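You operate a simulated robot arm through the tools that you are given. There is no shell and no other tool. Be economical: measure what you need, move in short steps, check, and stop when the job is done.

You run a simulated two-armed robot. Do the job below in one go: nothing can be reset, and whatever is moved stays where it is left.

JOB
Pull the crusted hose tail off the slim canister, rinse it, push it back.
Fine: hold the canister, rinse at the cold tap, tap shut. What is to be rubbed or washed off counts as gone when no trace of it is left.
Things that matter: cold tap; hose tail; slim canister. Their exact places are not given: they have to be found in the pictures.

It is judged by the outcome, as a careful person would: the job done as asked, and still so three seconds after it is handed in. It fails if anything else is knocked over, pushed out of place, dropped, spilled or broken.

ROBOT AND FRAMES
Two 7-joint arms with two-finger parallel grippers on one trunk, on a base that drives. Base frame: it is fixed to the floor where the robot stands at the start and does not move with it; the origin is under the middle of the robot, x ahead of it, y to its left, z up. Readings come in mm, degrees, newtons and seconds.
The left shoulder is at the start at [29, 101, 1262], the right one opposite. With the tool pointing down near the work surface each hand reaches from about 100 to 480 mm from the robot's upright axis, wherever it stands, measured 20 degrees to its own side. Places, roughly: cold tap [800, 500, 900]. Payload 2.4 kg a hand.
The tool frame of a hand sits at the grasp point between the pads (the TCP): z along the fingers, y along the line on which they close. The tips reach 24 mm beyond it. Largest opening 68 mm; finger width 17, thickness 10; the body of the gripper, 40 by 70 mm, starts 41 mm behind the TCP.
Orientation is that of the tool frame in the base frame, as [roll, pitch, yaw] about the fixed x, y, z axes, in that order (R = Rz(yaw) Ry(pitch) Rx(roll)). With the fingers straight down and closing along the base's y, the tool's x points along the base's -x, its y along +y and its z along -z.

CONTROLS
- The arms move only by the tool nudge_tool. It takes "left_plan", "right_plan" or both (then of equal length, played together; a hand with none holds still); each is a list of rows, each a list of 2 entries, a list of its own where there are three numbers: the shift along the tool's x, y, z in units of 20 mm (1.0 is 20 mm), then the turn, a rotation vector about the tool's x, y, z in units of 5 degrees (1.0 is 5 degrees). In form: [[[dx, dy, dz], [wx, wy, wz]], ...]. A call has 1 to 12 rows; each row shifts and turns the commanded pose from where the row before left it, along the tool's axes as they then stand. "left_claw" and "right_claw" are, for a hand that has rows, the gripper command, from -1 (fully open) to 1 (shut), values between in proportion, set as the call begins (left out, the last holds). A call with a number of a shift or a turn outside -1 to 1 is refused whole. Each row takes 0.2 s and may step no farther than 50 mm and 8.6 degrees from the row before; otherwise, or with a gripper value out of range, the whole call is refused. Where a pose cannot be reached the arm comes as near as it can. A force on the tool above 40 N (or 10 N above the force at the start of the call, whichever is more), or a blocked arm, ends the call early, and 0.2 s more pass. The fingers move at their own pace (about 72 mm/s each) and stop on an object; they squeeze with about 42 N. The grip force told is the motor's: it shows also when the fingers shut on nothing. Time passes only in rows, and 0.2 s behind the last, so rows that do not move let the fingers close. The reply holds the time, the measured pose of the TCP, the force on the tool along the base axes, the opening and the grip force, in the units named above and with some noise, with the torque about the TCP (base axes, N m) and any sound that the robot's microphone picked up.
- Cameras (640 x 400 px; columns grow to the right, rows downward): "scene" is now at [116.3, -10, 1438.2]; the picture's right is [-0.10, -1.00, 0.00], its down [-0.40, 0.04, -0.92] and it looks along [0.91, -0.09, -0.40] (base axes); focal length 221 px, centre (320, 200). "left" rides on the left gripper at [84, -11, -75] in its tool frame; the picture's right is [0.13, 0.99, 0.00], its down [-0.60, 0.08, -0.79] and it looks along [-0.79, 0.10, 0.61] (tool axes); focal length 251 px, centre (320, 200). "right" rides on the right gripper at [84, 11, -75] in its tool frame; the picture's right is [-0.13, 0.99, 0.00], its down [-0.60, -0.08, -0.79] and it looks along [-0.79, -0.10, 0.61] (tool axes); focal length 251 px, centre (320, 200).
- get_image(camera): a new picture of that camera. No time passes.
- move_column(by): slides the trunk up (or, below 0, down) by that many mm; the arms and the scene camera ride with it, the base frame stays. It gives what a move gives, with no picture.
- steer(legs): drives the robot by 1 to 6 legs, each [ahead, left, turn to the left] in mm, mm and degrees, along the robot's own axes; the way and the turn of a leg run together, so that a leg with both is an arc; at most 1500 mm and 180 degrees a leg. The arms and the cameras ride along, it lands a little off, and it stops where it bumps. It gives what a move gives.
- aim_head(pan, tilt): turns the head with the scene camera to pan (to the left, within 86 degrees either way) and tilt (down, from -29 to 69), counted from straight ahead of the robot. It gives what a move gives.
- probe_pixels(camera, pixels): for up to 12 pixels [column, row] of the newest picture of that camera ("zoom" is the newest enlarged one), the place [x, y, z] in the base frame of the surface seen there, good to about 3 mm. No time passes.
- enlarge(camera, box): a new picture of the part [left, top, right, bottom] of that camera's present view, enlarged. No time passes.
- hand_in(): hands the job in; it is judged then, once.

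Work in short steps. Measure before you move; look again where a grasp or a placing could have gone wrong, and mend it. You have 80 turns and 62 pictures in all, those below and enlarged ones among them. Open the grippers and draw the arms clear of the work before you hand the job in, unless the task says otherwise; then end with one line.

The tools are called after "Emit:" as a command line: name --argument value ..., lists and objects as JSON in quotes. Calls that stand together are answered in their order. nudge_tool: Moves the arms, as the interface text tells. Its arguments: {"type":"object","properties":{"left_plan":{"type":"array"},"left_claw":{"type":"number"},"right_plan":{"type":"array"},"right_claw":{"type":"number"}},"required":[]} The other tools are called the same way: move_column (by) slides the trunk up or down; steer (legs) drives the base; aim_head (pan, tilt) turns the head that bears the scene camera; get_image (camera) takes a picture; probe_pixels (camera, pixels) gives the place of the surface under pixels of a picture; enlarge (camera, box) takes an enlarged picture of a part of a camera's view; hand_in () hands the job in.

At the start:

```text
time_s: 0.0
left_ee_pos: [364.3, 98.2, 1271.9]
left_tcp_rot: [-179.9, 0.0, -179.9]
left_wrist_force: [-0.4, -0.5, 0.0]
left_wrist_torque: [-0.04, 0.0, -0.01]
left_gripper_width: 67.8
left_grip_force: 0.1
right_ee_pos: [299.1, -131.1, 1336.0]
right_tcp_rot: [-180.0, -0.1, -180.0]
right_wrist_force: [0.2, -0.5, -0.2]
right_wrist_torque: [-0.01, -0.01, 0.02]
right_gripper_width: 68.0
right_grip_force: 0.2
trunk travel left (down, up): [-475.0, 375.0]
robot x, y, heading: [-1.8, -0.7, -0.3]
head pan, tilt: [-5.6, 23.5]
```

scene: 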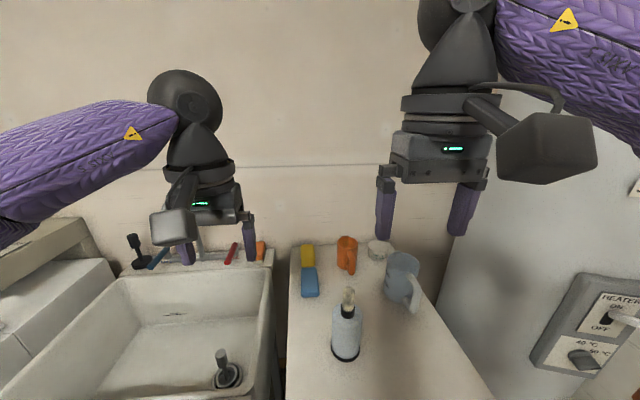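
right: 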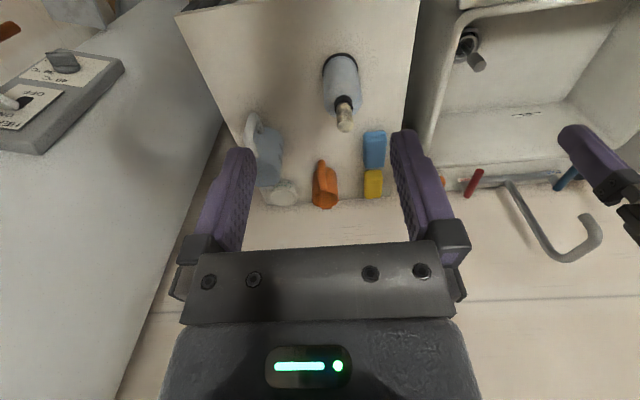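
left: 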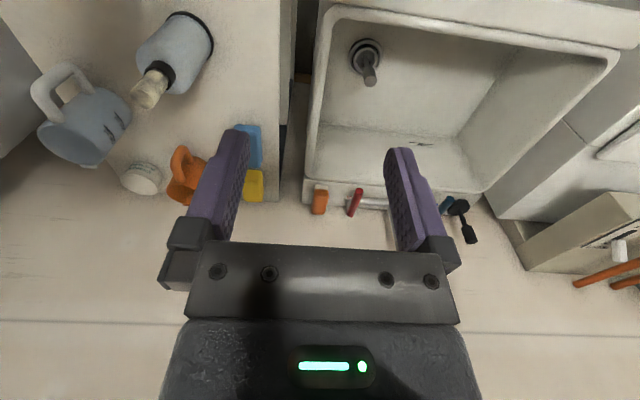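

The slim canister seems to be at scene (346,330) with a crusted stub on top (348,300); the taps are red (231,253) and blue (158,258). I enlarge both areas.

Emit:
enlarge --camera "scene" --box '[280, 220, 440, 370]'

Emit:
enlarge --camera "scene" --box '[90, 200, 290, 390]'

Emit:
probe_pixels --camera "scene" --pixels '[[348, 294], [347, 310], [346, 335], [346, 358], [158, 258], [231, 253], [170, 300], [222, 355], [228, 376], [200, 240], [310, 330], [120, 285]]'

Emit:
probe_pixels --camera "right" --pixels '[[345, 125], [345, 105], [342, 85], [473, 182], [566, 178], [520, 200], [560, 250], [590, 230], [478, 62], [520, 115], [465, 165], [340, 60]]'

```text
2.67 times, centred on (360, 295) of scene
```

zoom: 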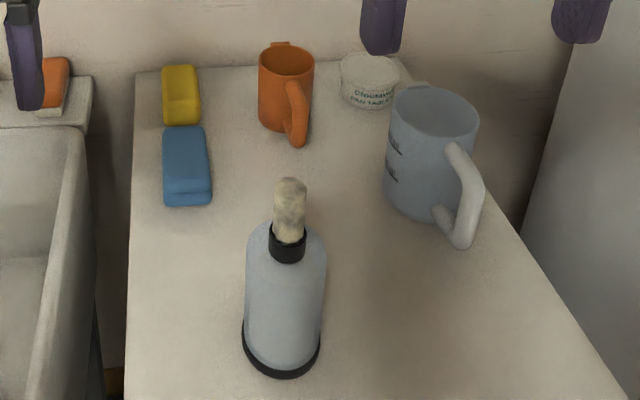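

```text
2.11 times, centred on (190, 295) of scene
```

zoom: 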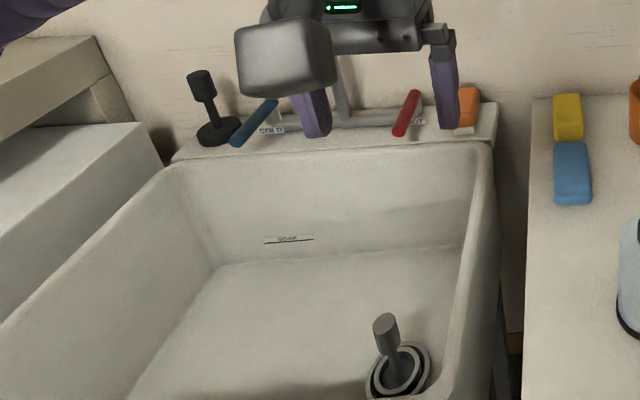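

```text
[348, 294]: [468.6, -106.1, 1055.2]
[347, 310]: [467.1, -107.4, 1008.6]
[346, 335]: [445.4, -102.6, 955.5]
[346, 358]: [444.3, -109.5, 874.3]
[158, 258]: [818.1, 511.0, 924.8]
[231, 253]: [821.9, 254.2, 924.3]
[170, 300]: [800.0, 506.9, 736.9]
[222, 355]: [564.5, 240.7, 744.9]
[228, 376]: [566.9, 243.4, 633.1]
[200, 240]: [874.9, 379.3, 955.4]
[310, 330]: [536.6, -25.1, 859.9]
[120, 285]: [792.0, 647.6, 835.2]
```

```text
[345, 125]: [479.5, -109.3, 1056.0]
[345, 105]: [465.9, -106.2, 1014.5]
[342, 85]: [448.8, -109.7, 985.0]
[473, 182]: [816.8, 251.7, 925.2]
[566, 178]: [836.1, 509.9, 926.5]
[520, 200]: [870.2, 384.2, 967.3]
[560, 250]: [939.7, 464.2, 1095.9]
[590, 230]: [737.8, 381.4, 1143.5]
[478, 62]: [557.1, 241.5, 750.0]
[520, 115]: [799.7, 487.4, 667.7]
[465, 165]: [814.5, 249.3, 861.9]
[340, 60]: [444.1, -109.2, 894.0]
```

The canister stands at about (475,-107), its tail reaching z≈1055–1070; the cold lever is at about (825,511,925). I look down and to the left to learn the counter's front edge, the sink and the tap.

Emit:
aim_head --pan 20 --tilt 40

Emit:
get_image --camera "scene"

Emit:
enlarge --camera "left" --box '[280, 120, 520, 270]'

```text
time_s: 0.9
left_ee_pos: [363.6, 98.5, 1269.1]
left_tcp_rot: [179.9, 0.0, -179.9]
left_wrist_force: [-0.2, 0.3, -0.4]
left_wrist_torque: [0.01, -0.03, 0.0]
left_gripper_width: 68.2
left_grip_force: 0.1
right_ee_pos: [299.8, -130.6, 1335.8]
right_tcp_rot: [-179.9, 0.0, -180.0]
right_wrist_force: [0.2, -0.7, -0.1]
right_wrist_torque: [0.02, -0.02, 0.01]
right_gripper_width: 68.1
right_grip_force: 0.0
trunk travel left (down, up): [-475.0, 375.0]
robot x, y, heading: [-1.0, 0.4, -0.2]
head pan, tilt: [20.0, 40.0]
```

```text
56 pictures are left
```

scene: 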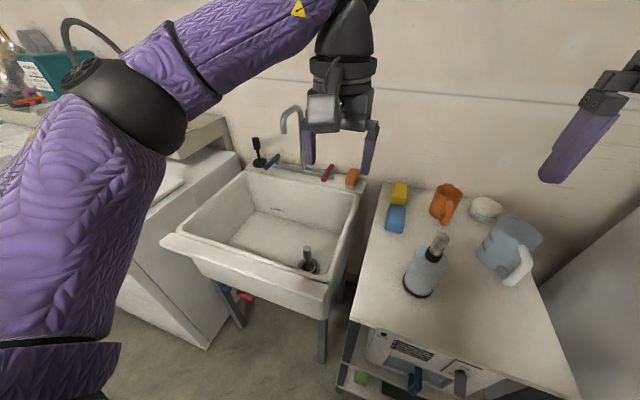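

```text
2.67 times, centred on (400, 195) of left
```

zoom: 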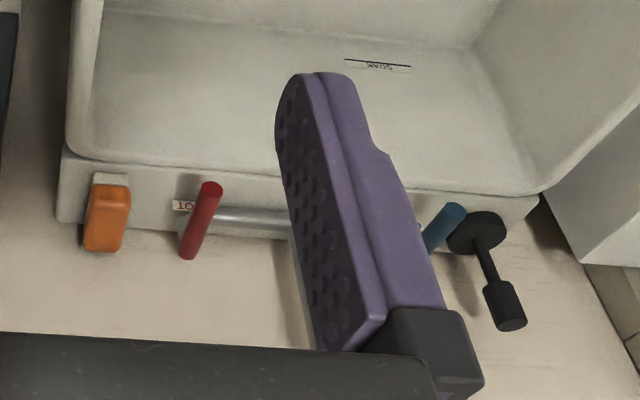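

The sink and counter fronts show now; I probe their edges, the spout and the lever.

Emit:
probe_pixels --camera "scene" --pixels '[[355, 325], [560, 390], [170, 238], [335, 287], [325, 295], [355, 215], [285, 120], [283, 133], [302, 112], [272, 161], [256, 145], [300, 205]]'

Emit:
probe_pixels --camera "scene" --pixels '[[436, 243], [430, 252], [441, 236], [425, 268], [415, 293], [407, 268], [444, 265], [268, 163], [277, 157], [265, 165], [303, 160], [418, 283]]'

Emit:
enlarge --camera "scene" --box '[230, 90, 390, 190]'

```text
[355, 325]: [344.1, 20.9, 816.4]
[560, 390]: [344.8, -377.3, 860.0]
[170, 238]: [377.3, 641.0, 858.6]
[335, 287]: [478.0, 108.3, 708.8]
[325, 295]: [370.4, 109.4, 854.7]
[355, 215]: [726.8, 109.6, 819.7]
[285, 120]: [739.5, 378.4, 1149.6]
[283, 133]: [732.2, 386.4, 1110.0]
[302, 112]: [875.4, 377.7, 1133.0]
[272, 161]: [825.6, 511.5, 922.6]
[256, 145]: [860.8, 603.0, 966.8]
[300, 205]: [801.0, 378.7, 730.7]
```

```text
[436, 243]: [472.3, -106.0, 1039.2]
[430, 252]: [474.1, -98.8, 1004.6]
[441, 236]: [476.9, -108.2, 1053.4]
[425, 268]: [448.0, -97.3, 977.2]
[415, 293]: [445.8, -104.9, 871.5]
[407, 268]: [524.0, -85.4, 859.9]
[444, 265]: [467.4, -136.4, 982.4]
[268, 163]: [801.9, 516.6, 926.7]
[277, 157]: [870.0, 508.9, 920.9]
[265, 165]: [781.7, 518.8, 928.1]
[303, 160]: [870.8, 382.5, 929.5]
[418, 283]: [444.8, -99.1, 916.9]
```

```text
4.00 times, centred on (310, 140) of scene
```

zoom: 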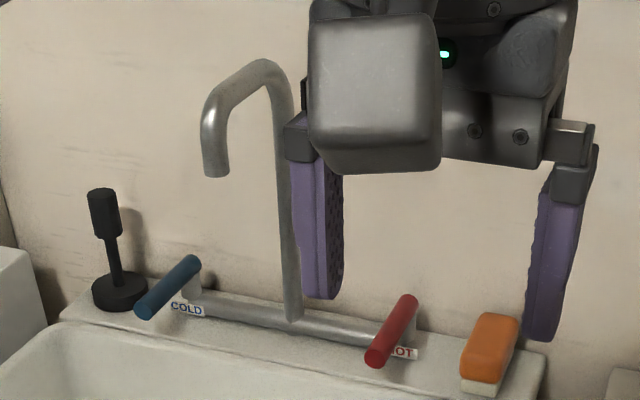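

The spout outlet is at about (735,382,1110), and the cold lever runs from its pivot (868,508) to its tip (782,518) at z≈925. I look down to see how much room the base has in front of the counter.

Emit:
aim_head --pan 0 --tilt 69

Emit:
get_image --camera "scene"

Emit:
enlarge --camera "right" --box '[280, 30, 410, 150]'

```text
time_s: 1.8
left_ee_pos: [363.6, 98.2, 1270.1]
left_tcp_rot: [-180.0, 0.0, -180.0]
left_wrist_force: [0.4, -0.4, 0.8]
left_wrist_torque: [0.01, -0.01, 0.0]
left_gripper_width: 68.2
left_grip_force: 0.0
right_ee_pos: [298.7, -130.1, 1335.5]
right_tcp_rot: [-180.0, -0.1, -179.9]
right_wrist_force: [-0.5, 0.2, -0.6]
right_wrist_torque: [0.0, -0.01, 0.02]
right_gripper_width: 68.1
right_grip_force: 0.0
trunk travel left (down, up): [-475.0, 375.0]
robot x, y, heading: [-1.3, -0.9, 0.1]
head pan, tilt: [0.0, 68.8]
```

```text
53 pictures are left
```

scene: 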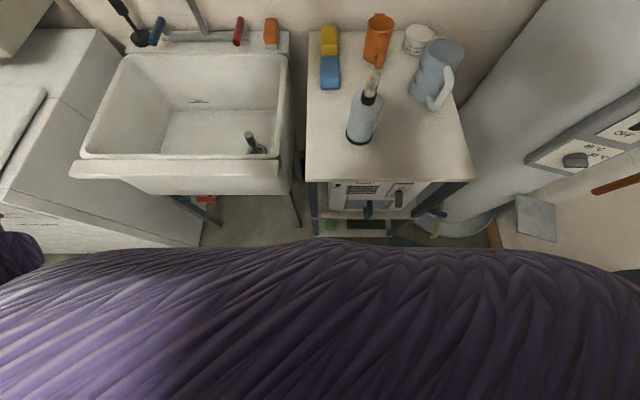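

```text
3.33 times, centred on (345, 90) of right
```

zoom: 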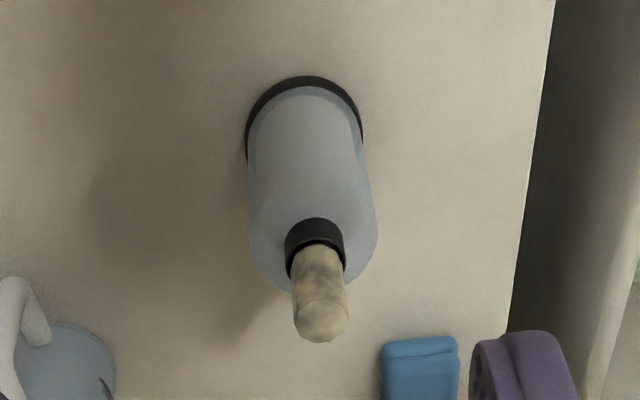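

I probe the robot's own chest edge (320,250) and the canister details to know clearances.

Emit:
probe_pixels --camera "scene" --pixels '[[320, 245], [200, 252], [320, 300], [340, 170], [390, 178]]'

Emit:
probe_pixels --camera "zoom" --pixels '[[320, 320], [318, 260], [300, 260], [338, 260], [315, 228], [290, 240], [342, 240], [270, 180], [355, 180], [310, 150], [250, 150], [362, 150]]'

```text
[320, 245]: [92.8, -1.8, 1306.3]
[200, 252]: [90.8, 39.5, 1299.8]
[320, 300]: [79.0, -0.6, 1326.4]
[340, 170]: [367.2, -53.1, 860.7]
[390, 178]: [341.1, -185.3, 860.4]
```

```text
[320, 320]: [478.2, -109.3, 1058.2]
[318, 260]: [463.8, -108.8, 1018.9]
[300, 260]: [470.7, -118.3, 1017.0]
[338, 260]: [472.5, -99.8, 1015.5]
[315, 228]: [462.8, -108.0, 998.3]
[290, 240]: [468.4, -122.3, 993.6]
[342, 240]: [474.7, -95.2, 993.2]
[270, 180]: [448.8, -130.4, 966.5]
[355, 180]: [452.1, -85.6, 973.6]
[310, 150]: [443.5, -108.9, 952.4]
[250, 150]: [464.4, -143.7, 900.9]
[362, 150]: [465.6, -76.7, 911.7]
```

The canister body (~68 mm) is too wide to grip but the neck collar (z≈993–1013, ~30 mm wide) suits the left hand, while the right grips the tail from above. I move the right hand toward the tail and yaw the left hand.

Emit:
nudge_tool --right_plan '[[[-0.7, 0.11, 0.7], [0, 0, 0]], [[-0.7, 0.11, 0.7], [0, 0, 0]], [[-0.7, 0.11, 0.7], [0, 0, 0]], [[-0.7, 0.11, 0.7], [0, 0, 0]], [[-0.7, 0.11, 0.7], [0, 0, 0]], [[-0.7, 0.11, 0.7], [0, 0, 0]], [[-0.7, 0.11, 0.7], [0, 0, 0]], [[-0.7, 0.11, 0.7], [0, 0, 0]], [[-0.7, 0.11, 0.7], [0, 0, 0]]]' --left_plan '[[[0, 0, 0], [0, 0, 1]], [[0, 0, 0], [0, 0, 1]], [[0, 0, 0], [0, 0, 1]], [[0, 0, 0], [0, 0, 1]], [[0, 0, 0], [0, 0, 1]], [[0, 0, 0], [0, 0, 1]], [[0, 0, 0], [0, 0, 1]], [[0, 0, 0], [0, 0, 1]], [[0, 0, 0], [0, 0, 1]]]' --left_claw -1 --right_claw -1

Emit:
get_image --camera "right"

```text
time_s: 3.8
left_ee_pos: [364.2, 98.6, 1269.4]
left_tcp_rot: [-179.9, 0.0, 134.9]
left_wrist_force: [0.6, 0.1, 0.3]
left_wrist_torque: [0.02, 0.02, -0.02]
left_gripper_width: 68.2
left_grip_force: 0.1
right_ee_pos: [425.7, -111.5, 1209.9]
right_tcp_rot: [179.9, 0.0, -180.0]
right_wrist_force: [-0.1, 0.6, -0.6]
right_wrist_torque: [0.0, -0.03, 0.01]
right_gripper_width: 67.9
right_grip_force: 0.0
trunk travel left (down, up): [-475.0, 375.0]
robot x, y, heading: [3.8, 2.0, -0.3]
head pan, tilt: [0.0, 68.8]
```

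```text
51 pictures are left
```

right: 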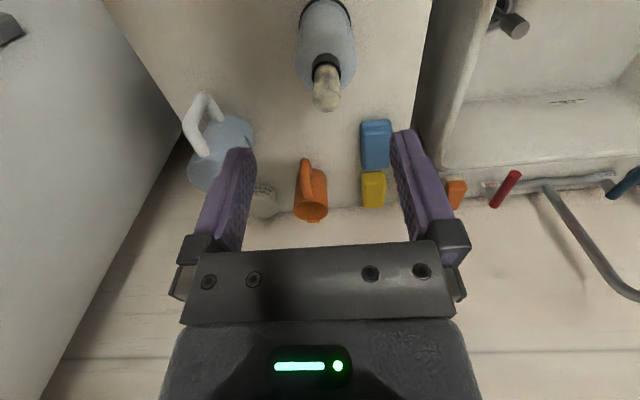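

The canister's top is at (327,85) in the right view. I enlarge it and pitch the left hand down-forward at the same time.

Emit:
enlarge --camera "right" --box '[280, 40, 376, 100]'

Emit:
nudge_tool --left_plan '[[[0, 0, 0], [0, -1, 0]], [[0, 0, 0], [0, -1, 0]], [[0, 0, 0], [0, -1, 0]], [[0, 0, 0], [0, -1, 0]], [[0, 0, 0], [0, -1, 0]], [[0, 0, 0], [0, -1, 0]], [[0, 0, 0], [0, -1, 0]], [[0, 0, 0], [0, -1, 0]], [[0, 0, 0], [0, -1, 0]], [[0, 0, 0], [0, -1, 0]], [[0, 0, 0], [0, -1, 0]], [[0, 0, 0], [0, -1, 0]]]'

Emit:
probe_pixels --camera "zoom" --pixels '[[310, 380], [315, 310], [280, 300], [345, 300], [250, 250], [320, 240], [345, 280], [230, 280], [300, 200]]'

```text
6.67 times, centred on (328, 70) of right
```

zoom: 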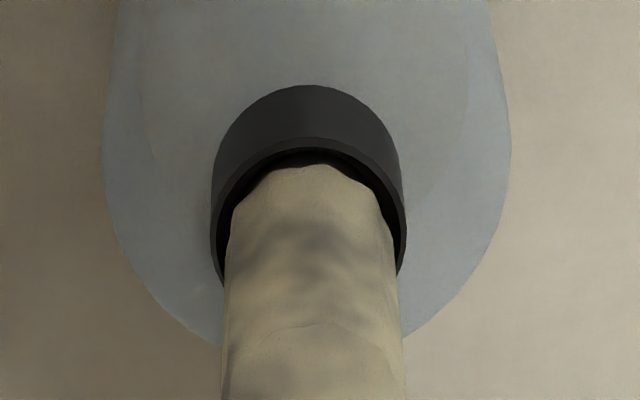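

```text
time_s: 6.4
left_ee_pos: [363.3, 98.2, 1270.2]
left_tcp_rot: [180.0, 60.1, 135.1]
left_wrist_force: [0.0, 0.3, -0.4]
left_wrist_torque: [-0.03, 0.01, 0.01]
left_gripper_width: 67.9
left_grip_force: 0.2
right_ee_pos: [424.3, -110.7, 1209.9]
right_tcp_rot: [-180.0, 0.0, -180.0]
right_wrist_force: [-0.3, 0.1, 0.6]
right_wrist_torque: [0.02, 0.0, -0.04]
right_gripper_width: 67.7
right_grip_force: 0.0
trunk travel left (down, up): [-475.0, 375.0]
robot x, y, heading: [0.6, 0.2, -0.0]
head pan, tilt: [0.0, 68.8]
```

```text
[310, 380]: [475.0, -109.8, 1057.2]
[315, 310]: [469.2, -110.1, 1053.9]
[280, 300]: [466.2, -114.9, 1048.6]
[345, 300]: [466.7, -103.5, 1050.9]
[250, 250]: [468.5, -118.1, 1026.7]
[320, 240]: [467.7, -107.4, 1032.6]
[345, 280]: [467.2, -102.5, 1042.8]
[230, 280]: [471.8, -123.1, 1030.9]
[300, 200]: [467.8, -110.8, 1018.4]
```

The tail is centred near (478,-109.5), ~22 mm thick, top z≈1057; the collar spans z 993–1012. I finish pitching the left hand to 20° below horizontal and lower it.

Emit:
nudge_tool --left_plan '[[[0, 0, 0], [0, -1, 0]], [[0, 0, 0], [0, -1, 0]], [[1, 0, 0.364], [0, 0, 0]], [[1, 0, 0.364], [0, 0, 0]], [[1, 0, 0.364], [0, 0, 0]], [[1, 0, 0.364], [0, 0, 0]], [[1, 0, 0.364], [0, 0, 0]], [[1, 0, 0.364], [0, 0, 0]], [[1, 0, 0.364], [0, 0, 0]], [[1, 0, 0.364], [0, 0, 0]], [[1, 0, 0.364], [0, 0, 0]], [[1, 0, 0.364], [0, 0, 0]]]'

Emit:
get_image --camera "left"

```text
time_s: 9.0
left_ee_pos: [362.6, 98.6, 1056.5]
left_tcp_rot: [-179.9, 70.0, 135.2]
left_wrist_force: [-0.4, 0.1, -0.1]
left_wrist_torque: [0.03, -0.01, -0.02]
left_gripper_width: 68.1
left_grip_force: 0.0
right_ee_pos: [425.2, -110.2, 1209.7]
right_tcp_rot: [-180.0, 0.0, 179.9]
right_wrist_force: [0.5, -0.7, 0.3]
right_wrist_torque: [-0.02, -0.02, 0.01]
right_gripper_width: 68.1
right_grip_force: 0.0
trunk travel left (down, up): [-475.0, 375.0]
robot x, y, heading: [0.2, -0.8, -0.1]
head pan, tilt: [0.0, 68.8]
```

```text
49 pictures are left
```

left: 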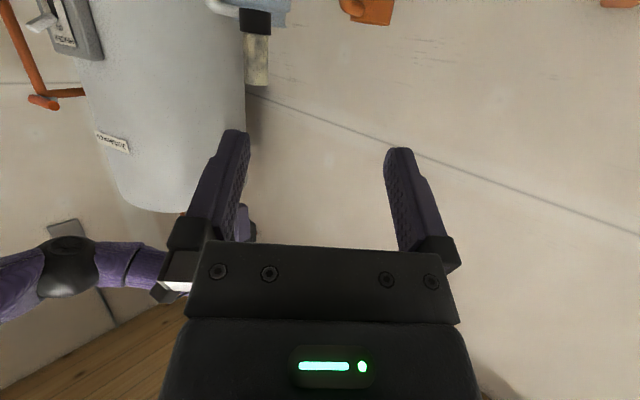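

The inverted left view shows the collar at (256,22) and the tail at (257,60); I probe their edges.

Emit:
probe_pixels --camera "left" --pixels '[[256, 12], [256, 22], [256, 32], [257, 45], [257, 60], [257, 80], [256, 6], [244, 22], [268, 22]]'

Emit:
enlarge --camera "left" --box '[200, 0, 310, 100]'

```text
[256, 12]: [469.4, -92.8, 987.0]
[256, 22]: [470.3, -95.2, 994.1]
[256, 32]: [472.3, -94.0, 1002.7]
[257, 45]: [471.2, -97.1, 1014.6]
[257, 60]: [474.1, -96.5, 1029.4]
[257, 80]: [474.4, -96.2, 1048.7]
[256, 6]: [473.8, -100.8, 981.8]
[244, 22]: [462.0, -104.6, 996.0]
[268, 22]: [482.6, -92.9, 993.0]
```

```text
4.00 times, centred on (255, 50) of left
```

zoom: 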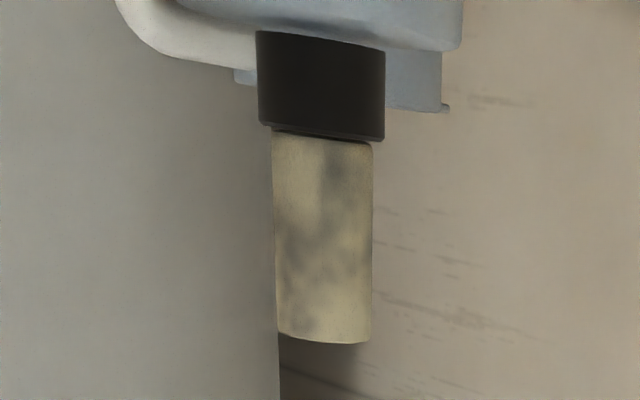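

The collar spans z≈983–1007 with its axis near (480,-107). I level the left hand to 10° and bring it to 75 mm short of the collar.

Emit:
nudge_tool --left_plan '[[[0, 0, 0], [0, -1, 0]], [[0, 0, 0], [0, -1, 0]], [[0.1, -0.347, 0.891], [0, 0, 0]], [[0.1, -0.347, 0.891], [0, 0, 0]], [[0.1, -0.347, 0.891], [0, 0, 0]], [[0.1, -0.347, 0.891], [0, 0, 0]], [[0.1, -0.347, 0.891], [0, 0, 0]], [[0.1, -0.347, 0.891], [0, 0, 0]], [[0.1, -0.347, 0.891], [0, 0, 0]], [[0.1, -0.347, 0.891], [0, 0, 0]], [[0.1, -0.347, 0.891], [0, 0, 0]]]'

Emit:
get_image --camera "left"

Emit:
enlarge --camera "right" --box '[200, 0, 440, 150]'

```text
time_s: 11.4
left_ee_pos: [427.7, -55.6, 1011.1]
left_tcp_rot: [-179.9, 80.1, 135.1]
left_wrist_force: [0.2, -0.6, -0.9]
left_wrist_torque: [-0.01, -0.01, -0.03]
left_gripper_width: 67.9
left_grip_force: 0.1
right_ee_pos: [425.2, -111.2, 1209.4]
right_tcp_rot: [-180.0, 0.0, 179.9]
right_wrist_force: [0.3, 0.3, 0.3]
right_wrist_torque: [-0.02, -0.02, 0.01]
right_gripper_width: 68.1
right_grip_force: 0.0
trunk travel left (down, up): [-475.0, 375.0]
robot x, y, heading: [-2.1, -0.7, -0.0]
head pan, tilt: [0.0, 68.8]
```

```text
47 pictures are left
```

left: 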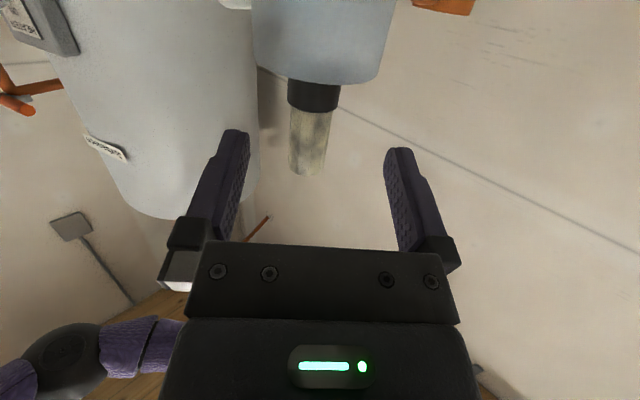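

```text
2.67 times, centred on (320, 75) of right
```

zoom: 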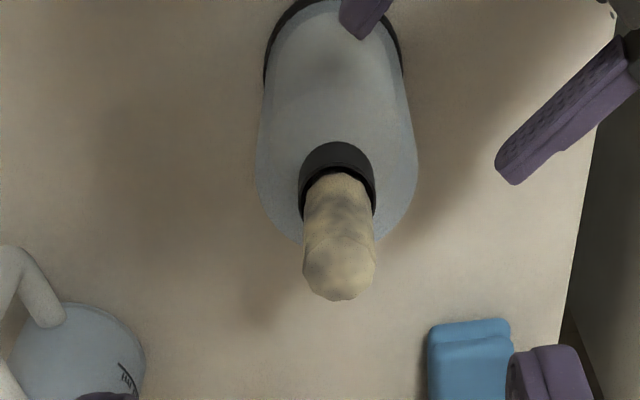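

Collar now at (313,95), between the fingers; I probe it to check centring.

Emit:
probe_pixels --camera "left" --pixels '[[313, 84], [313, 95], [313, 105], [290, 95], [337, 95], [309, 120], [308, 150], [308, 172], [313, 75], [294, 135], [326, 135]]'

```text
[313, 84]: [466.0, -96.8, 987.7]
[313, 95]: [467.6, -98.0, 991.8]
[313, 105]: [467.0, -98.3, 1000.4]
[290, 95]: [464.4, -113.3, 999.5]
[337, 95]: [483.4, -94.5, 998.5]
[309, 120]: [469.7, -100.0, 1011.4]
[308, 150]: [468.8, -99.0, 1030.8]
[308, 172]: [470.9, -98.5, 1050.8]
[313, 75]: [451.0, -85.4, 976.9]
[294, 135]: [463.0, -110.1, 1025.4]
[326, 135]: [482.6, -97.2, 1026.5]
```

The collar axis is about (477.5,-108.5), 2 mm off the hand's midline. I advance 70 mm, then close gently and check.

Emit:
nudge_tool --left_plan '[[[0.03, -0.02, 0.7], [0, 0, 0]], [[0.03, -0.02, 0.7], [0, 0, 0]], [[0.03, -0.02, 0.7], [0, 0, 0]], [[0.03, -0.02, 0.7], [0, 0, 0]], [[0.03, -0.02, 0.7], [0, 0, 0]]]'

Emit:
get_image --camera "left"

```text
time_s: 12.6
left_ee_pos: [476.8, -105.1, 996.1]
left_tcp_rot: [-180.0, 80.0, 135.0]
left_wrist_force: [-0.4, -0.8, -0.3]
left_wrist_torque: [-0.03, -0.03, 0.04]
left_gripper_width: 68.0
left_grip_force: 0.0
right_ee_pos: [426.4, -110.9, 1209.0]
right_tcp_rot: [-180.0, 0.0, -179.9]
right_wrist_force: [-0.1, 0.1, 0.4]
right_wrist_torque: [-0.03, 0.02, 0.03]
right_gripper_width: 67.9
right_grip_force: 0.1
trunk travel left (down, up): [-475.0, 375.0]
robot x, y, heading: [-3.2, -0.6, 0.0]
head pan, tilt: [0.0, 68.8]
```

```text
45 pictures are left
```

left: 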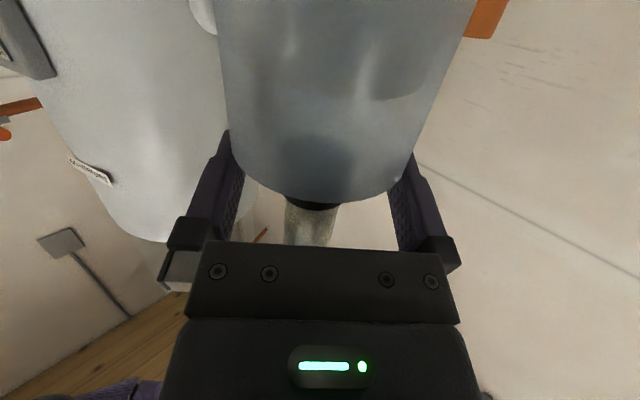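

The collar is between the fingers with the tail at (312,220). I close the left hand.

Emit:
nudge_tool --left_plan '[[[0, 0, 0], [0, 0, 0]], [[0, 0, 0], [0, 0, 0]], [[0, 0, 0], [0, 0, 0]]]' --left_claw 1

Emit:
enlarge --camera "right" --box '[200, 0, 440, 150]'

Emit:
probe_pixels --camera "zoom" --pixels '[[340, 285], [340, 265], [340, 230], [310, 230], [370, 230], [340, 200]]'

```text
time_s: 13.4
left_ee_pos: [475.5, -105.1, 996.8]
left_tcp_rot: [-179.9, 80.0, 135.1]
left_wrist_force: [-0.8, -2.4, 0.2]
left_wrist_torque: [-0.24, -0.09, -0.11]
left_gripper_width: 34.7
left_grip_force: 42.2
right_ee_pos: [424.8, -110.3, 1207.6]
right_tcp_rot: [179.9, 0.1, 180.0]
right_wrist_force: [0.2, -0.1, -0.4]
right_wrist_torque: [-0.01, 0.01, -0.02]
right_gripper_width: 68.1
right_grip_force: 0.1
trunk travel left (down, up): [-475.0, 375.0]
robot x, y, heading: [0.9, -1.4, 0.1]
head pan, tilt: [0.0, 68.8]
```

```text
2.67 times, centred on (320, 75) of right
```

zoom: 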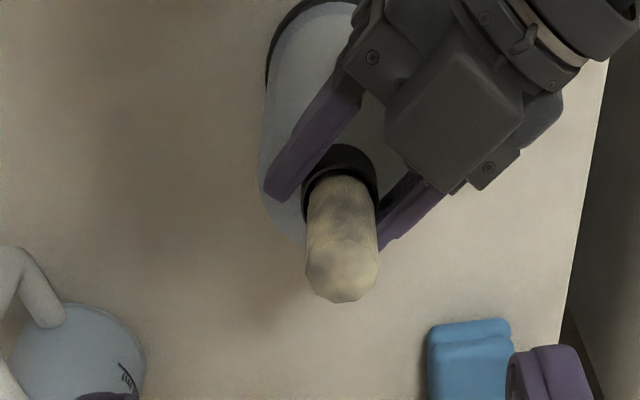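

```text
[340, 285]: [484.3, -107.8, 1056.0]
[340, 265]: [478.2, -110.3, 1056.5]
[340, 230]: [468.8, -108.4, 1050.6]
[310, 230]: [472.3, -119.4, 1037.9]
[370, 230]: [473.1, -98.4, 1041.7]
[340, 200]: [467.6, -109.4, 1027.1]
```

The collar is held (34.7 mm, 42 N). I bring the right hand over the tail at (479.5,-108.5) and down to TCP z≈1045 with fingers partly opened.

Emit:
nudge_tool --right_plan '[[[-0.91, 0.03, 0.2], [0, 0, 0]], [[-0.91, 0.03, 0.2], [0, 0, 0]], [[-0.91, 0.03, 0.2], [0, 0, 0]], [[0, 0, 0.9], [0, 0, 0]], [[0, 0, 0.9], [0, 0, 0]], [[0, 0, 0.9], [0, 0, 0]], [[0, 0, 0.9], [0, 0, 0]], [[0, 0, 0.9], [0, 0, 0]], [[0, 0, 0.9], [0, 0, 0]]]' --right_claw -0.3

Emit:
get_image --camera "right"

```text
time_s: 15.4
left_ee_pos: [476.4, -105.4, 994.6]
left_tcp_rot: [180.0, 80.0, 135.1]
left_wrist_force: [0.6, 1.1, 2.2]
left_wrist_torque: [0.14, -0.25, 0.1]
left_gripper_width: 34.6
left_grip_force: 42.3
right_ee_pos: [477.9, -108.1, 1091.3]
right_tcp_rot: [179.9, -0.1, 179.8]
right_wrist_force: [-0.6, -0.4, -0.4]
right_wrist_torque: [0.01, 0.0, -0.01]
right_gripper_width: 44.3
right_grip_force: 0.1
trunk travel left (down, up): [-475.0, 375.0]
robot x, y, heading: [1.0, 1.8, 0.1]
head pan, tilt: [0.0, 68.8]
```

```text
43 pictures are left
```

right: 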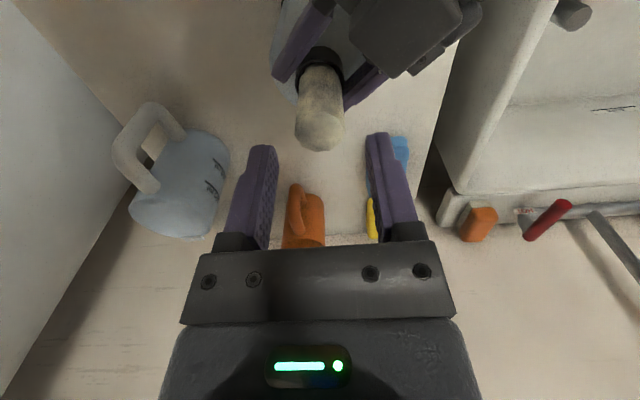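

The right hand is well centred over the tail; I go down 43 mm and close.

Emit:
nudge_tool --right_plan '[[[0, 0, 0.7], [0, 0, 0]], [[0, 0, 0.7], [0, 0, 0]], [[0, 0, 0.75], [0, 0, 0]]]'

Emit:
nudge_tool --right_plan '[[[0, 0, 0], [0, 0, 0]], [[0, 0, 0], [0, 0, 0]], [[0, 0, 0], [0, 0, 0]]]' --right_claw 1

Emit:
get_image --camera "right"

```text
time_s: 16.2
left_ee_pos: [475.7, -103.7, 996.0]
left_tcp_rot: [-179.9, 80.0, 135.1]
left_wrist_force: [0.6, 2.0, 2.3]
left_wrist_torque: [0.14, -0.26, 0.1]
left_gripper_width: 34.3
left_grip_force: 41.4
right_ee_pos: [478.8, -108.5, 1046.9]
right_tcp_rot: [-180.0, 0.0, 179.9]
right_wrist_force: [0.1, -0.5, 1.4]
right_wrist_torque: [0.03, -0.01, 0.0]
right_gripper_width: 44.2
right_grip_force: 0.1
trunk travel left (down, up): [-475.0, 375.0]
robot x, y, heading: [-4.7, 1.0, -0.1]
head pan, tilt: [0.0, 68.8]
```

```text
time_s: 17.0
left_ee_pos: [476.6, -104.1, 996.1]
left_tcp_rot: [-179.8, 79.9, 135.1]
left_wrist_force: [1.5, 2.2, 1.7]
left_wrist_torque: [0.09, -0.23, 0.05]
left_gripper_width: 34.7
left_grip_force: 41.3
right_ee_pos: [478.1, -108.2, 1047.0]
right_tcp_rot: [179.9, -0.1, 180.0]
right_wrist_force: [-0.3, 0.1, 0.3]
right_wrist_torque: [-0.05, 0.02, -0.03]
right_gripper_width: 26.5
right_grip_force: 41.8
trunk travel left (down, up): [-475.0, 375.0]
robot x, y, heading: [0.8, 0.3, -0.3]
head pan, tilt: [0.0, 68.8]
```

```text
42 pictures are left
```

right: 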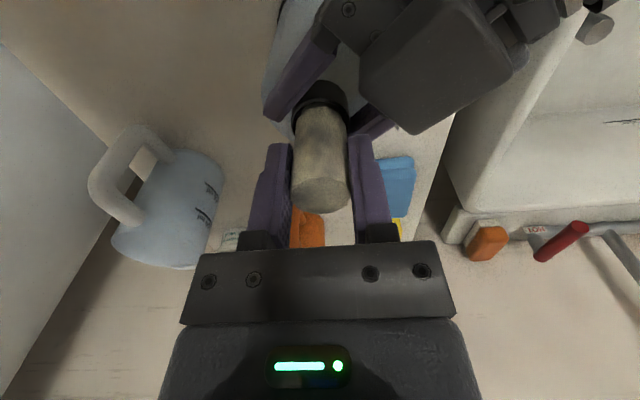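

Both hands hold (collar 34.7, tail 26.5 mm). I pull the tail up slowly and watch the forces.

Emit:
nudge_tool --right_plan '[[[0, 0, -0.15], [0, 0, 0]], [[0, 0, -0.15], [0, 0, 0]], [[0, 0, -0.15], [0, 0, 0]], [[0, 0, -0.15], [0, 0, 0]]]'

Emit:
get_image --camera "right"

```text
time_s: 18.0
left_ee_pos: [476.4, -105.8, 995.8]
left_tcp_rot: [-179.8, 80.0, 135.2]
left_wrist_force: [0.7, 0.3, 0.9]
left_wrist_torque: [-0.14, -0.24, -0.03]
left_gripper_width: 34.7
left_grip_force: 41.8
right_ee_pos: [479.3, -109.7, 1058.9]
right_tcp_rot: [-180.0, 0.0, -180.0]
right_wrist_force: [0.2, 0.6, -0.6]
right_wrist_torque: [-0.01, 0.0, 0.01]
right_gripper_width: 26.5
right_grip_force: 41.2
trunk travel left (down, up): [-475.0, 375.0]
robot x, y, heading: [-2.5, 1.6, -0.3]
head pan, tilt: [0.0, 68.8]
heard: snap
```

```text
41 pictures are left
```

right: 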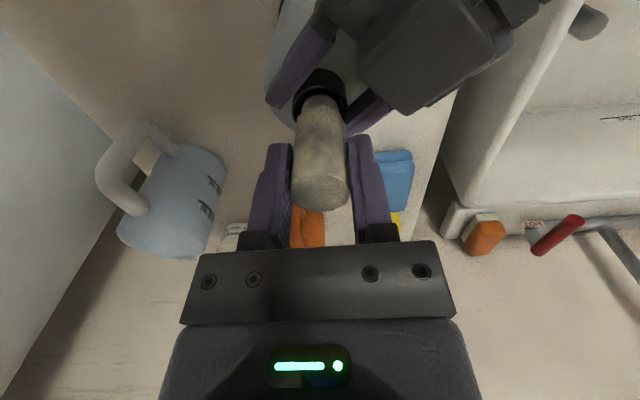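

A snap was heard and it came free with little force (seated TCP height was z=1047). I lift on and look.

Emit:
nudge_tool --right_plan '[[[0, 0, -0.6], [0, 0, 0]], [[0, 0, -0.6], [0, 0, 0]], [[0, 0, -0.6], [0, 0, 0]], [[0, 0, -0.8], [0, 0, 0]], [[0, 0, -0.8], [0, 0, 0]], [[0, 0, -0.8], [0, 0, 0]], [[0, 0, -0.8], [0, 0, 0]]]'

Emit:
get_image --camera "right"

Emit:
get_image --camera "left"

```text
time_s: 19.6
left_ee_pos: [475.1, -105.3, 996.4]
left_tcp_rot: [-179.9, 80.0, 135.1]
left_wrist_force: [0.3, -0.4, 0.9]
left_wrist_torque: [-0.15, -0.16, -0.02]
left_gripper_width: 34.4
left_grip_force: 41.9
right_ee_pos: [480.7, -108.0, 1159.7]
right_tcp_rot: [-180.0, 0.0, 179.9]
right_wrist_force: [-0.9, 0.4, 0.0]
right_wrist_torque: [-0.02, -0.02, 0.03]
right_gripper_width: 26.5
right_grip_force: 42.0
trunk travel left (down, up): [-475.0, 375.0]
robot x, y, heading: [-0.7, -0.9, 0.2]
head pan, tilt: [0.0, 68.8]
```

```text
40 pictures are left
```

right: 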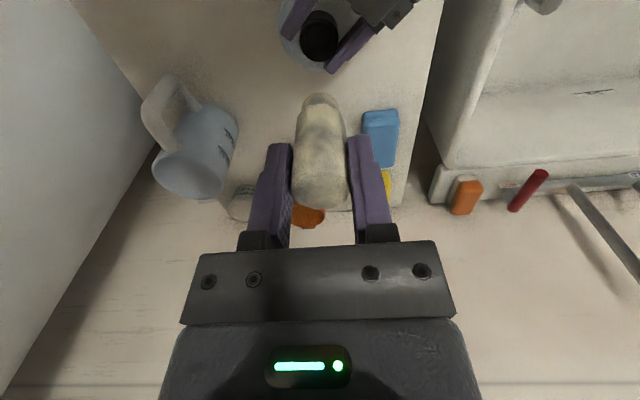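

```text
39 pictures are left
```

left: 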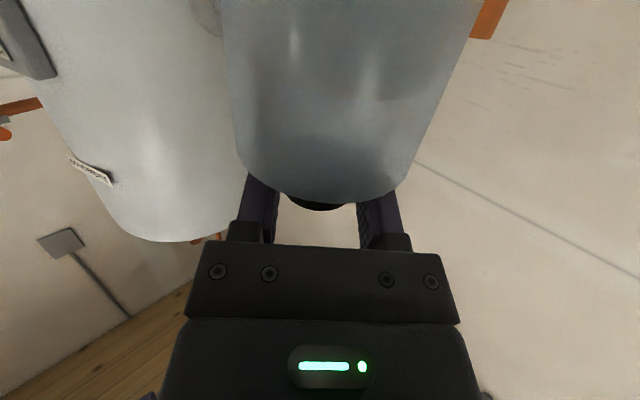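

The tail is out. I open the left hand, retreat it along its axis, and lift the right hand clear.

Emit:
nudge_tool --left_plan '[[[0, 0, 0], [0, 0, 0]], [[0, 0, 0], [0, 0, 0]], [[0, 0, 0], [0, 0, 0]], [[0, 0, -0.5], [0, 0, 0]], [[0, 0, -0.8], [0, 0, 0]], [[0, 0, -1], [0, 0, 0]], [[0, 0, -1], [0, 0, 0]], [[0, 0, -1], [0, 0, 0]], [[0, 0, -1], [0, 0, 0]], [[-1, 0, 0], [0, 0, 0]], [[-1, 0, 0], [0, 0, 0]], [[-1, 0, 0], [0, 0, 0]]]' --left_claw -1

Emit:
enlarge --camera "right" --box '[240, 0, 400, 100]'

Emit:
probe_pixels --camera "zoom" --pixels '[[320, 110], [322, 145], [320, 175], [290, 145], [350, 145], [320, 385]]'

```text
time_s: 22.2
left_ee_pos: [409.3, -38.5, 1074.3]
left_tcp_rot: [-179.8, 79.9, 135.2]
left_wrist_force: [1.0, 1.1, 0.1]
left_wrist_torque: [0.01, -0.02, -0.03]
left_gripper_width: 68.1
left_grip_force: 0.1
right_ee_pos: [479.4, -108.3, 1159.2]
right_tcp_rot: [-180.0, 0.0, -180.0]
right_wrist_force: [-1.0, -0.7, -1.2]
right_wrist_torque: [0.01, 0.0, 0.0]
right_gripper_width: 26.4
right_grip_force: 41.9
trunk travel left (down, up): [-475.0, 375.0]
robot x, y, heading: [-1.4, 2.5, -0.1]
head pan, tilt: [0.0, 68.8]
```

```text
4.00 times, centred on (320, 50) of right
```

zoom: 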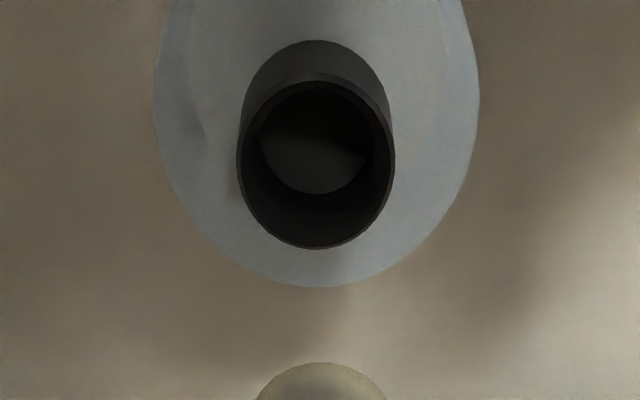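

```text
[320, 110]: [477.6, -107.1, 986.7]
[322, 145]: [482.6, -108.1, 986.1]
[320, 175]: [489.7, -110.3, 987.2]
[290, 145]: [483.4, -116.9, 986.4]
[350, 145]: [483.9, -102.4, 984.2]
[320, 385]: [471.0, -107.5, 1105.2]
```

The socket is ~22 mm deep (floor z≈986, top 1010), so the tail reaches ~59 mm below the TCP. I raise the left hand a bit and drive left 430 mm to the sink.

Emit:
steer --legs '[[0, 430, 0]]'

Emit:
aim_head --pan 0 --tilt 35

Emit:
get_image --camera "scene"

```text
time_s: 24.9
left_ee_pos: [408.3, 393.8, 1074.4]
left_tcp_rot: [-179.9, 80.0, 135.3]
left_wrist_force: [-1.2, -0.4, -0.5]
left_wrist_torque: [0.02, 0.01, -0.01]
left_gripper_width: 68.1
left_grip_force: 0.0
right_ee_pos: [479.6, 326.2, 1159.5]
right_tcp_rot: [179.9, 0.0, -179.9]
right_wrist_force: [-0.2, 1.2, -0.4]
right_wrist_torque: [0.0, 0.02, 0.01]
right_gripper_width: 26.6
right_grip_force: 41.6
trunk travel left (down, up): [-475.0, 375.0]
robot x, y, heading: [-2.5, 435.0, -0.0]
head pan, tilt: [0.0, 68.8]
```

```text
time_s: 25.9
left_ee_pos: [409.3, 395.2, 1073.7]
left_tcp_rot: [-179.9, 80.0, 135.4]
left_wrist_force: [0.1, 0.2, 0.5]
left_wrist_torque: [-0.02, 0.0, 0.01]
left_gripper_width: 67.8
left_grip_force: 0.0
right_ee_pos: [478.5, 324.4, 1158.3]
right_tcp_rot: [180.0, 0.1, -179.9]
right_wrist_force: [1.0, -0.9, -1.0]
right_wrist_torque: [0.0, 0.03, 0.02]
right_gripper_width: 26.2
right_grip_force: 41.6
trunk travel left (down, up): [-475.0, 375.0]
robot x, y, heading: [-1.9, 429.4, 0.1]
head pan, tilt: [0.0, 35.0]
```

```text
37 pictures are left
```

scene: 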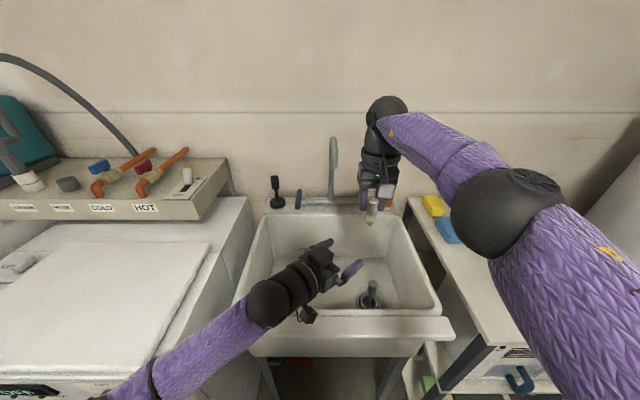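

The "cold tap" near [800,500,900] is the blue lever at (297,198). I enlarge the tap and spout.

Emit:
enlarge --camera "scene" --box '[250, 125, 410, 225]'

Emit:
probe_pixels --camera "zoom" --pixels '[[190, 258], [188, 275], [190, 295], [188, 330], [335, 60], [335, 180], [335, 270], [105, 230], [100, 310], [260, 292], [150, 310]]'

```text
4.00 times, centred on (330, 175) of scene
```

zoom: 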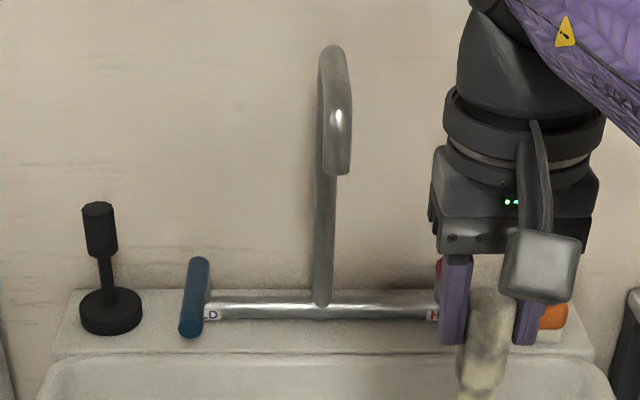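

```text
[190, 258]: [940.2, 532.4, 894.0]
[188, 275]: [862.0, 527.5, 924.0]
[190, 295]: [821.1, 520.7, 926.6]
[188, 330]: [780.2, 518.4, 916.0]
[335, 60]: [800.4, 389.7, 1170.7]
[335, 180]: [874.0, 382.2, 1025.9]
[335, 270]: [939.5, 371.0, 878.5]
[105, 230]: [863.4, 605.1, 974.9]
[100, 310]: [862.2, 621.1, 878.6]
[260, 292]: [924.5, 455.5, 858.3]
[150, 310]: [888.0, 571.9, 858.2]
```

The blue lever runs x≈780–870 at y≈518, z≈925. I turn the left hand to face straight ahead (25° down), shifting it left toward y≈515.

Emit:
nudge_tool --left_plan '[[[0, 0.7, 0], [-0.985, 0, -0.174]], [[0, 0.7, 0], [-0.985, 0, -0.174]], [[0, 0.7, 0], [-0.985, 0, -0.174]], [[0, 0.7, 0], [-0.985, 0, -0.174]], [[0, 0.7, 0], [-0.985, 0, -0.174]], [[0, 0.7, 0], [-0.985, 0, -0.174]], [[0, 0.7, 0], [-0.985, 0, -0.174]], [[0, 0.7, 0], [-0.985, 0, -0.174]], [[0, 0.7, 0], [-0.985, 0, -0.174]], [[0, 0, 0], [0, 1, 0]], [[0, 0, 0], [0, 1, 0]], [[0, 0, 0], [0, 1, 0]]]' --left_claw -0.2

```text
time_s: 28.5
left_ee_pos: [492.4, 679.7, 1056.9]
left_tcp_rot: [180.0, 64.9, -179.8]
left_wrist_force: [0.7, -0.2, 0.1]
left_wrist_torque: [0.05, -0.02, 0.0]
left_gripper_width: 40.8
left_grip_force: 0.1
left hand out of reach, approached as far as the arm can: row 2, 3, 4, 5, 6, 7, 8, 9
right_ee_pos: [479.3, 324.6, 1159.5]
right_tcp_rot: [-180.0, 0.0, -179.9]
right_wrist_force: [0.1, -0.2, -0.5]
right_wrist_torque: [-0.01, -0.02, 0.02]
right_gripper_width: 26.5
right_grip_force: 41.5
trunk travel left (down, up): [-475.0, 375.0]
robot x, y, heading: [-3.5, 432.3, 0.2]
head pan, tilt: [0.0, 35.0]
```

The arm shifted farther left than planned (492,680,1057) but its orientation is right. I move it toward a spot in front of the lever, (700,517,990).

Emit:
nudge_tool --left_plan '[[[-0.124, -0.74, 0.985], [0, 0, 0]], [[-0.124, -0.74, 0.985], [0, 0, 0]], [[-0.124, -0.74, 0.985], [0, 0, 0]], [[-0.124, -0.74, 0.985], [0, 0, 0]], [[-0.124, -0.74, 0.985], [0, 0, 0]], [[-0.124, -0.74, 0.985], [0, 0, 0]], [[-0.124, -0.74, 0.985], [0, 0, 0]], [[-0.124, -0.74, 0.985], [0, 0, 0]], [[-0.124, -0.74, 0.985], [0, 0, 0]], [[-0.124, -0.74, 0.985], [0, 0, 0]], [[-0.124, -0.74, 0.985], [0, 0, 0]]]'

Emit:
get_image --camera "left"

```text
time_s: 30.9
left_ee_pos: [520.3, 668.5, 1030.4]
left_tcp_rot: [-180.0, 64.9, -179.7]
left_wrist_force: [-1.2, 0.2, 0.1]
left_wrist_torque: [0.01, -0.01, 0.02]
left_gripper_width: 40.9
left_grip_force: 0.1
left hand out of reach, approached as far as the arm can: row 1, 2, 3, 4, 5, 6, 7, 8, 9, 10, 11
right_ee_pos: [480.7, 325.1, 1159.1]
right_tcp_rot: [-179.9, 0.0, -179.9]
right_wrist_force: [-0.5, -0.2, -1.5]
right_wrist_torque: [0.02, 0.03, 0.0]
right_gripper_width: 26.4
right_grip_force: 42.0
trunk travel left (down, up): [-475.0, 375.0]
robot x, y, heading: [1.0, 433.2, 0.0]
head pan, tilt: [0.0, 35.0]
```

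```text
35 pictures are left
```

left: 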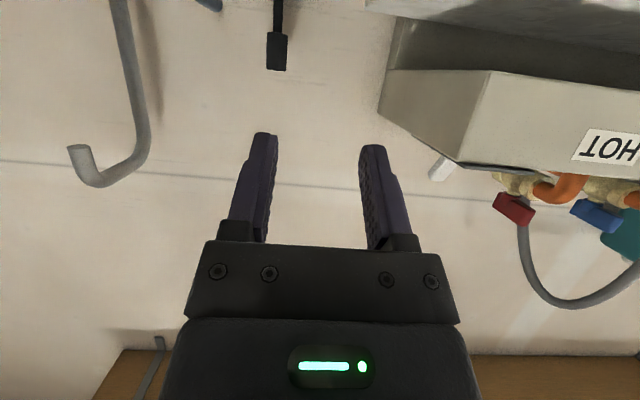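

The left arm can't stretch that far from here, so the base must come closer. I drive ahead in a careful step; both hands are above the rim and clear of the spout.

Emit:
steer --legs '[[100, 0, 0]]'

```text
time_s: 32.0
left_ee_pos: [620.1, 669.8, 1031.1]
left_tcp_rot: [-179.8, 64.9, -179.8]
left_wrist_force: [-0.9, -0.2, -0.4]
left_wrist_torque: [0.0, 0.02, 0.01]
left_gripper_width: 40.4
left_grip_force: 0.0
right_ee_pos: [580.9, 325.9, 1158.9]
right_tcp_rot: [180.0, -0.1, -179.9]
right_wrist_force: [-0.4, 0.2, -0.1]
right_wrist_torque: [0.02, -0.01, -0.01]
right_gripper_width: 26.5
right_grip_force: 41.0
trunk travel left (down, up): [-475.0, 375.0]
robot x, y, heading: [101.2, 434.8, 0.3]
head pan, tilt: [0.0, 35.0]
```

No bump at x=101. I go another 70 mm ahead.

Emit:
steer --legs '[[70, 0, 0]]'

Emit:
aim_head --pan 0 --tilt 55

Emit:
get_image --camera "scene"

```text
time_s: 33.0
left_ee_pos: [690.0, 669.9, 1031.6]
left_tcp_rot: [180.0, 64.9, -179.7]
left_wrist_force: [0.0, 0.1, 0.3]
left_wrist_torque: [0.01, 0.02, -0.02]
left_gripper_width: 40.7
left_grip_force: 0.1
right_ee_pos: [651.4, 326.6, 1158.1]
right_tcp_rot: [-180.0, 0.0, -179.8]
right_wrist_force: [-0.9, 0.3, -1.3]
right_wrist_torque: [-0.02, 0.01, -0.02]
right_gripper_width: 26.7
right_grip_force: 41.6
trunk travel left (down, up): [-475.0, 375.0]
robot x, y, heading: [171.0, 431.5, 0.4]
head pan, tilt: [0.0, 35.0]
```

```text
time_s: 33.9
left_ee_pos: [688.9, 669.7, 1032.9]
left_tcp_rot: [-179.9, 65.0, -179.7]
left_wrist_force: [-0.3, -0.6, 0.5]
left_wrist_torque: [-0.01, 0.03, -0.02]
left_gripper_width: 40.8
left_grip_force: 0.1
right_ee_pos: [649.6, 326.4, 1160.0]
right_tcp_rot: [-180.0, 0.0, -179.8]
right_wrist_force: [0.4, -0.5, -0.4]
right_wrist_torque: [-0.01, 0.01, 0.02]
right_gripper_width: 26.8
right_grip_force: 42.0
trunk travel left (down, up): [-475.0, 375.0]
robot x, y, heading: [168.3, 434.0, 0.1]
head pan, tilt: [0.0, 55.0]
```

```text
34 pictures are left
```

scene: 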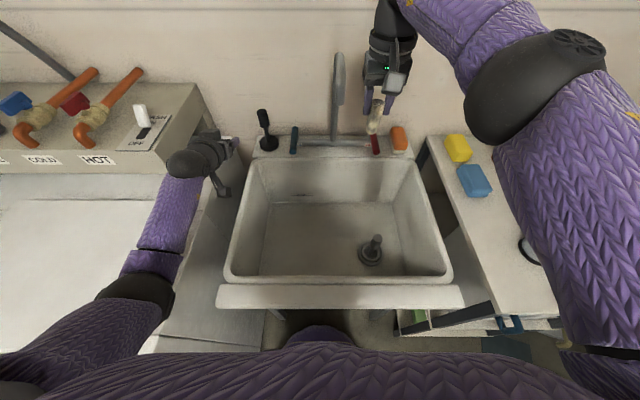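

The base still has room; the left hand is at (689,670). I bring it right and slightly back to (600,517,1030) to regain a good posture.

Emit:
nudge_tool --left_plan '[[[0.21, -0.85, -0.448], [0, 0, 0]], [[0.21, -0.85, -0.448], [0, 0, 0]], [[0.21, -0.85, -0.448], [0, 0, 0]], [[0.21, -0.85, -0.448], [0, 0, 0]], [[0.21, -0.85, -0.448], [0, 0, 0]], [[0.21, -0.85, -0.448], [0, 0, 0]], [[0.21, -0.85, -0.448], [0, 0, 0]], [[0.21, -0.85, -0.448], [0, 0, 0]], [[0.21, -0.85, -0.448], [0, 0, 0]]]'

Emit:
probe_pixels --camera "scene" --pixels '[[320, 330], [345, 335], [375, 135], [378, 108], [340, 75], [340, 100], [294, 130], [293, 150], [335, 305], [245, 268]]'

```text
time_s: 35.9
left_ee_pos: [688.8, 670.0, 1030.8]
left_tcp_rot: [-179.9, 65.0, -179.7]
left_wrist_force: [0.3, 0.6, -0.3]
left_wrist_torque: [-0.01, 0.06, 0.0]
left_gripper_width: 40.7
left_grip_force: 0.1
left hand out of reach, approached as far as the arm can: row 1, 2, 3, 4, 5, 6, 7, 8, 9
right_ee_pos: [650.3, 326.1, 1158.7]
right_tcp_rot: [-180.0, 0.0, -179.9]
right_wrist_force: [-0.4, -0.9, -1.2]
right_wrist_torque: [0.01, 0.01, 0.0]
right_gripper_width: 26.7
right_grip_force: 41.4
trunk travel left (down, up): [-475.0, 375.0]
robot x, y, heading: [171.0, 429.5, 0.4]
head pan, tilt: [0.0, 55.0]
```

```text
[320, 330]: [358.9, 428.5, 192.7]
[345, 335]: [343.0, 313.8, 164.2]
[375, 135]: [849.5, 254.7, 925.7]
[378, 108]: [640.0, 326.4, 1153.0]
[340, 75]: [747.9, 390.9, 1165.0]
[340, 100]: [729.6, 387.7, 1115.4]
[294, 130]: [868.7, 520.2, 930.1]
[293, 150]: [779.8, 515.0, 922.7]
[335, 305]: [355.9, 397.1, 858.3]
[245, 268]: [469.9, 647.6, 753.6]
```

The left arm sits at a joint limit in this pose. I pitch its tool back toward straight down to free it, lifting a little.

Emit:
nudge_tool --left_plan '[[[0, 0, -0.5], [0, 1, 0]], [[0, 0, -0.5], [0, 1, 0]], [[0, 0, -0.5], [0, 1, 0]], [[0, 0, -0.5], [0, 1, 0]], [[0, 0, -0.5], [0, 1, 0]], [[0, 0, -0.5], [0, 1, 0]], [[0, 0, -0.5], [0, 1, 0]], [[0, 0, -0.5], [0, 1, 0]]]'

```text
time_s: 37.6
left_ee_pos: [632.2, 669.8, 1085.6]
left_tcp_rot: [-180.0, 24.9, -179.7]
left_wrist_force: [0.0, -0.1, 0.1]
left_wrist_torque: [0.0, -0.01, 0.0]
left_gripper_width: 41.0
left_grip_force: 0.2
right_ee_pos: [649.5, 326.6, 1159.8]
right_tcp_rot: [180.0, 0.1, -179.9]
right_wrist_force: [0.0, 0.0, -1.1]
right_wrist_torque: [0.0, 0.01, 0.01]
right_gripper_width: 26.5
right_grip_force: 41.3
trunk travel left (down, up): [-475.0, 375.0]
robot x, y, heading: [167.6, 433.0, 0.1]
head pan, tilt: [0.0, 55.0]
```

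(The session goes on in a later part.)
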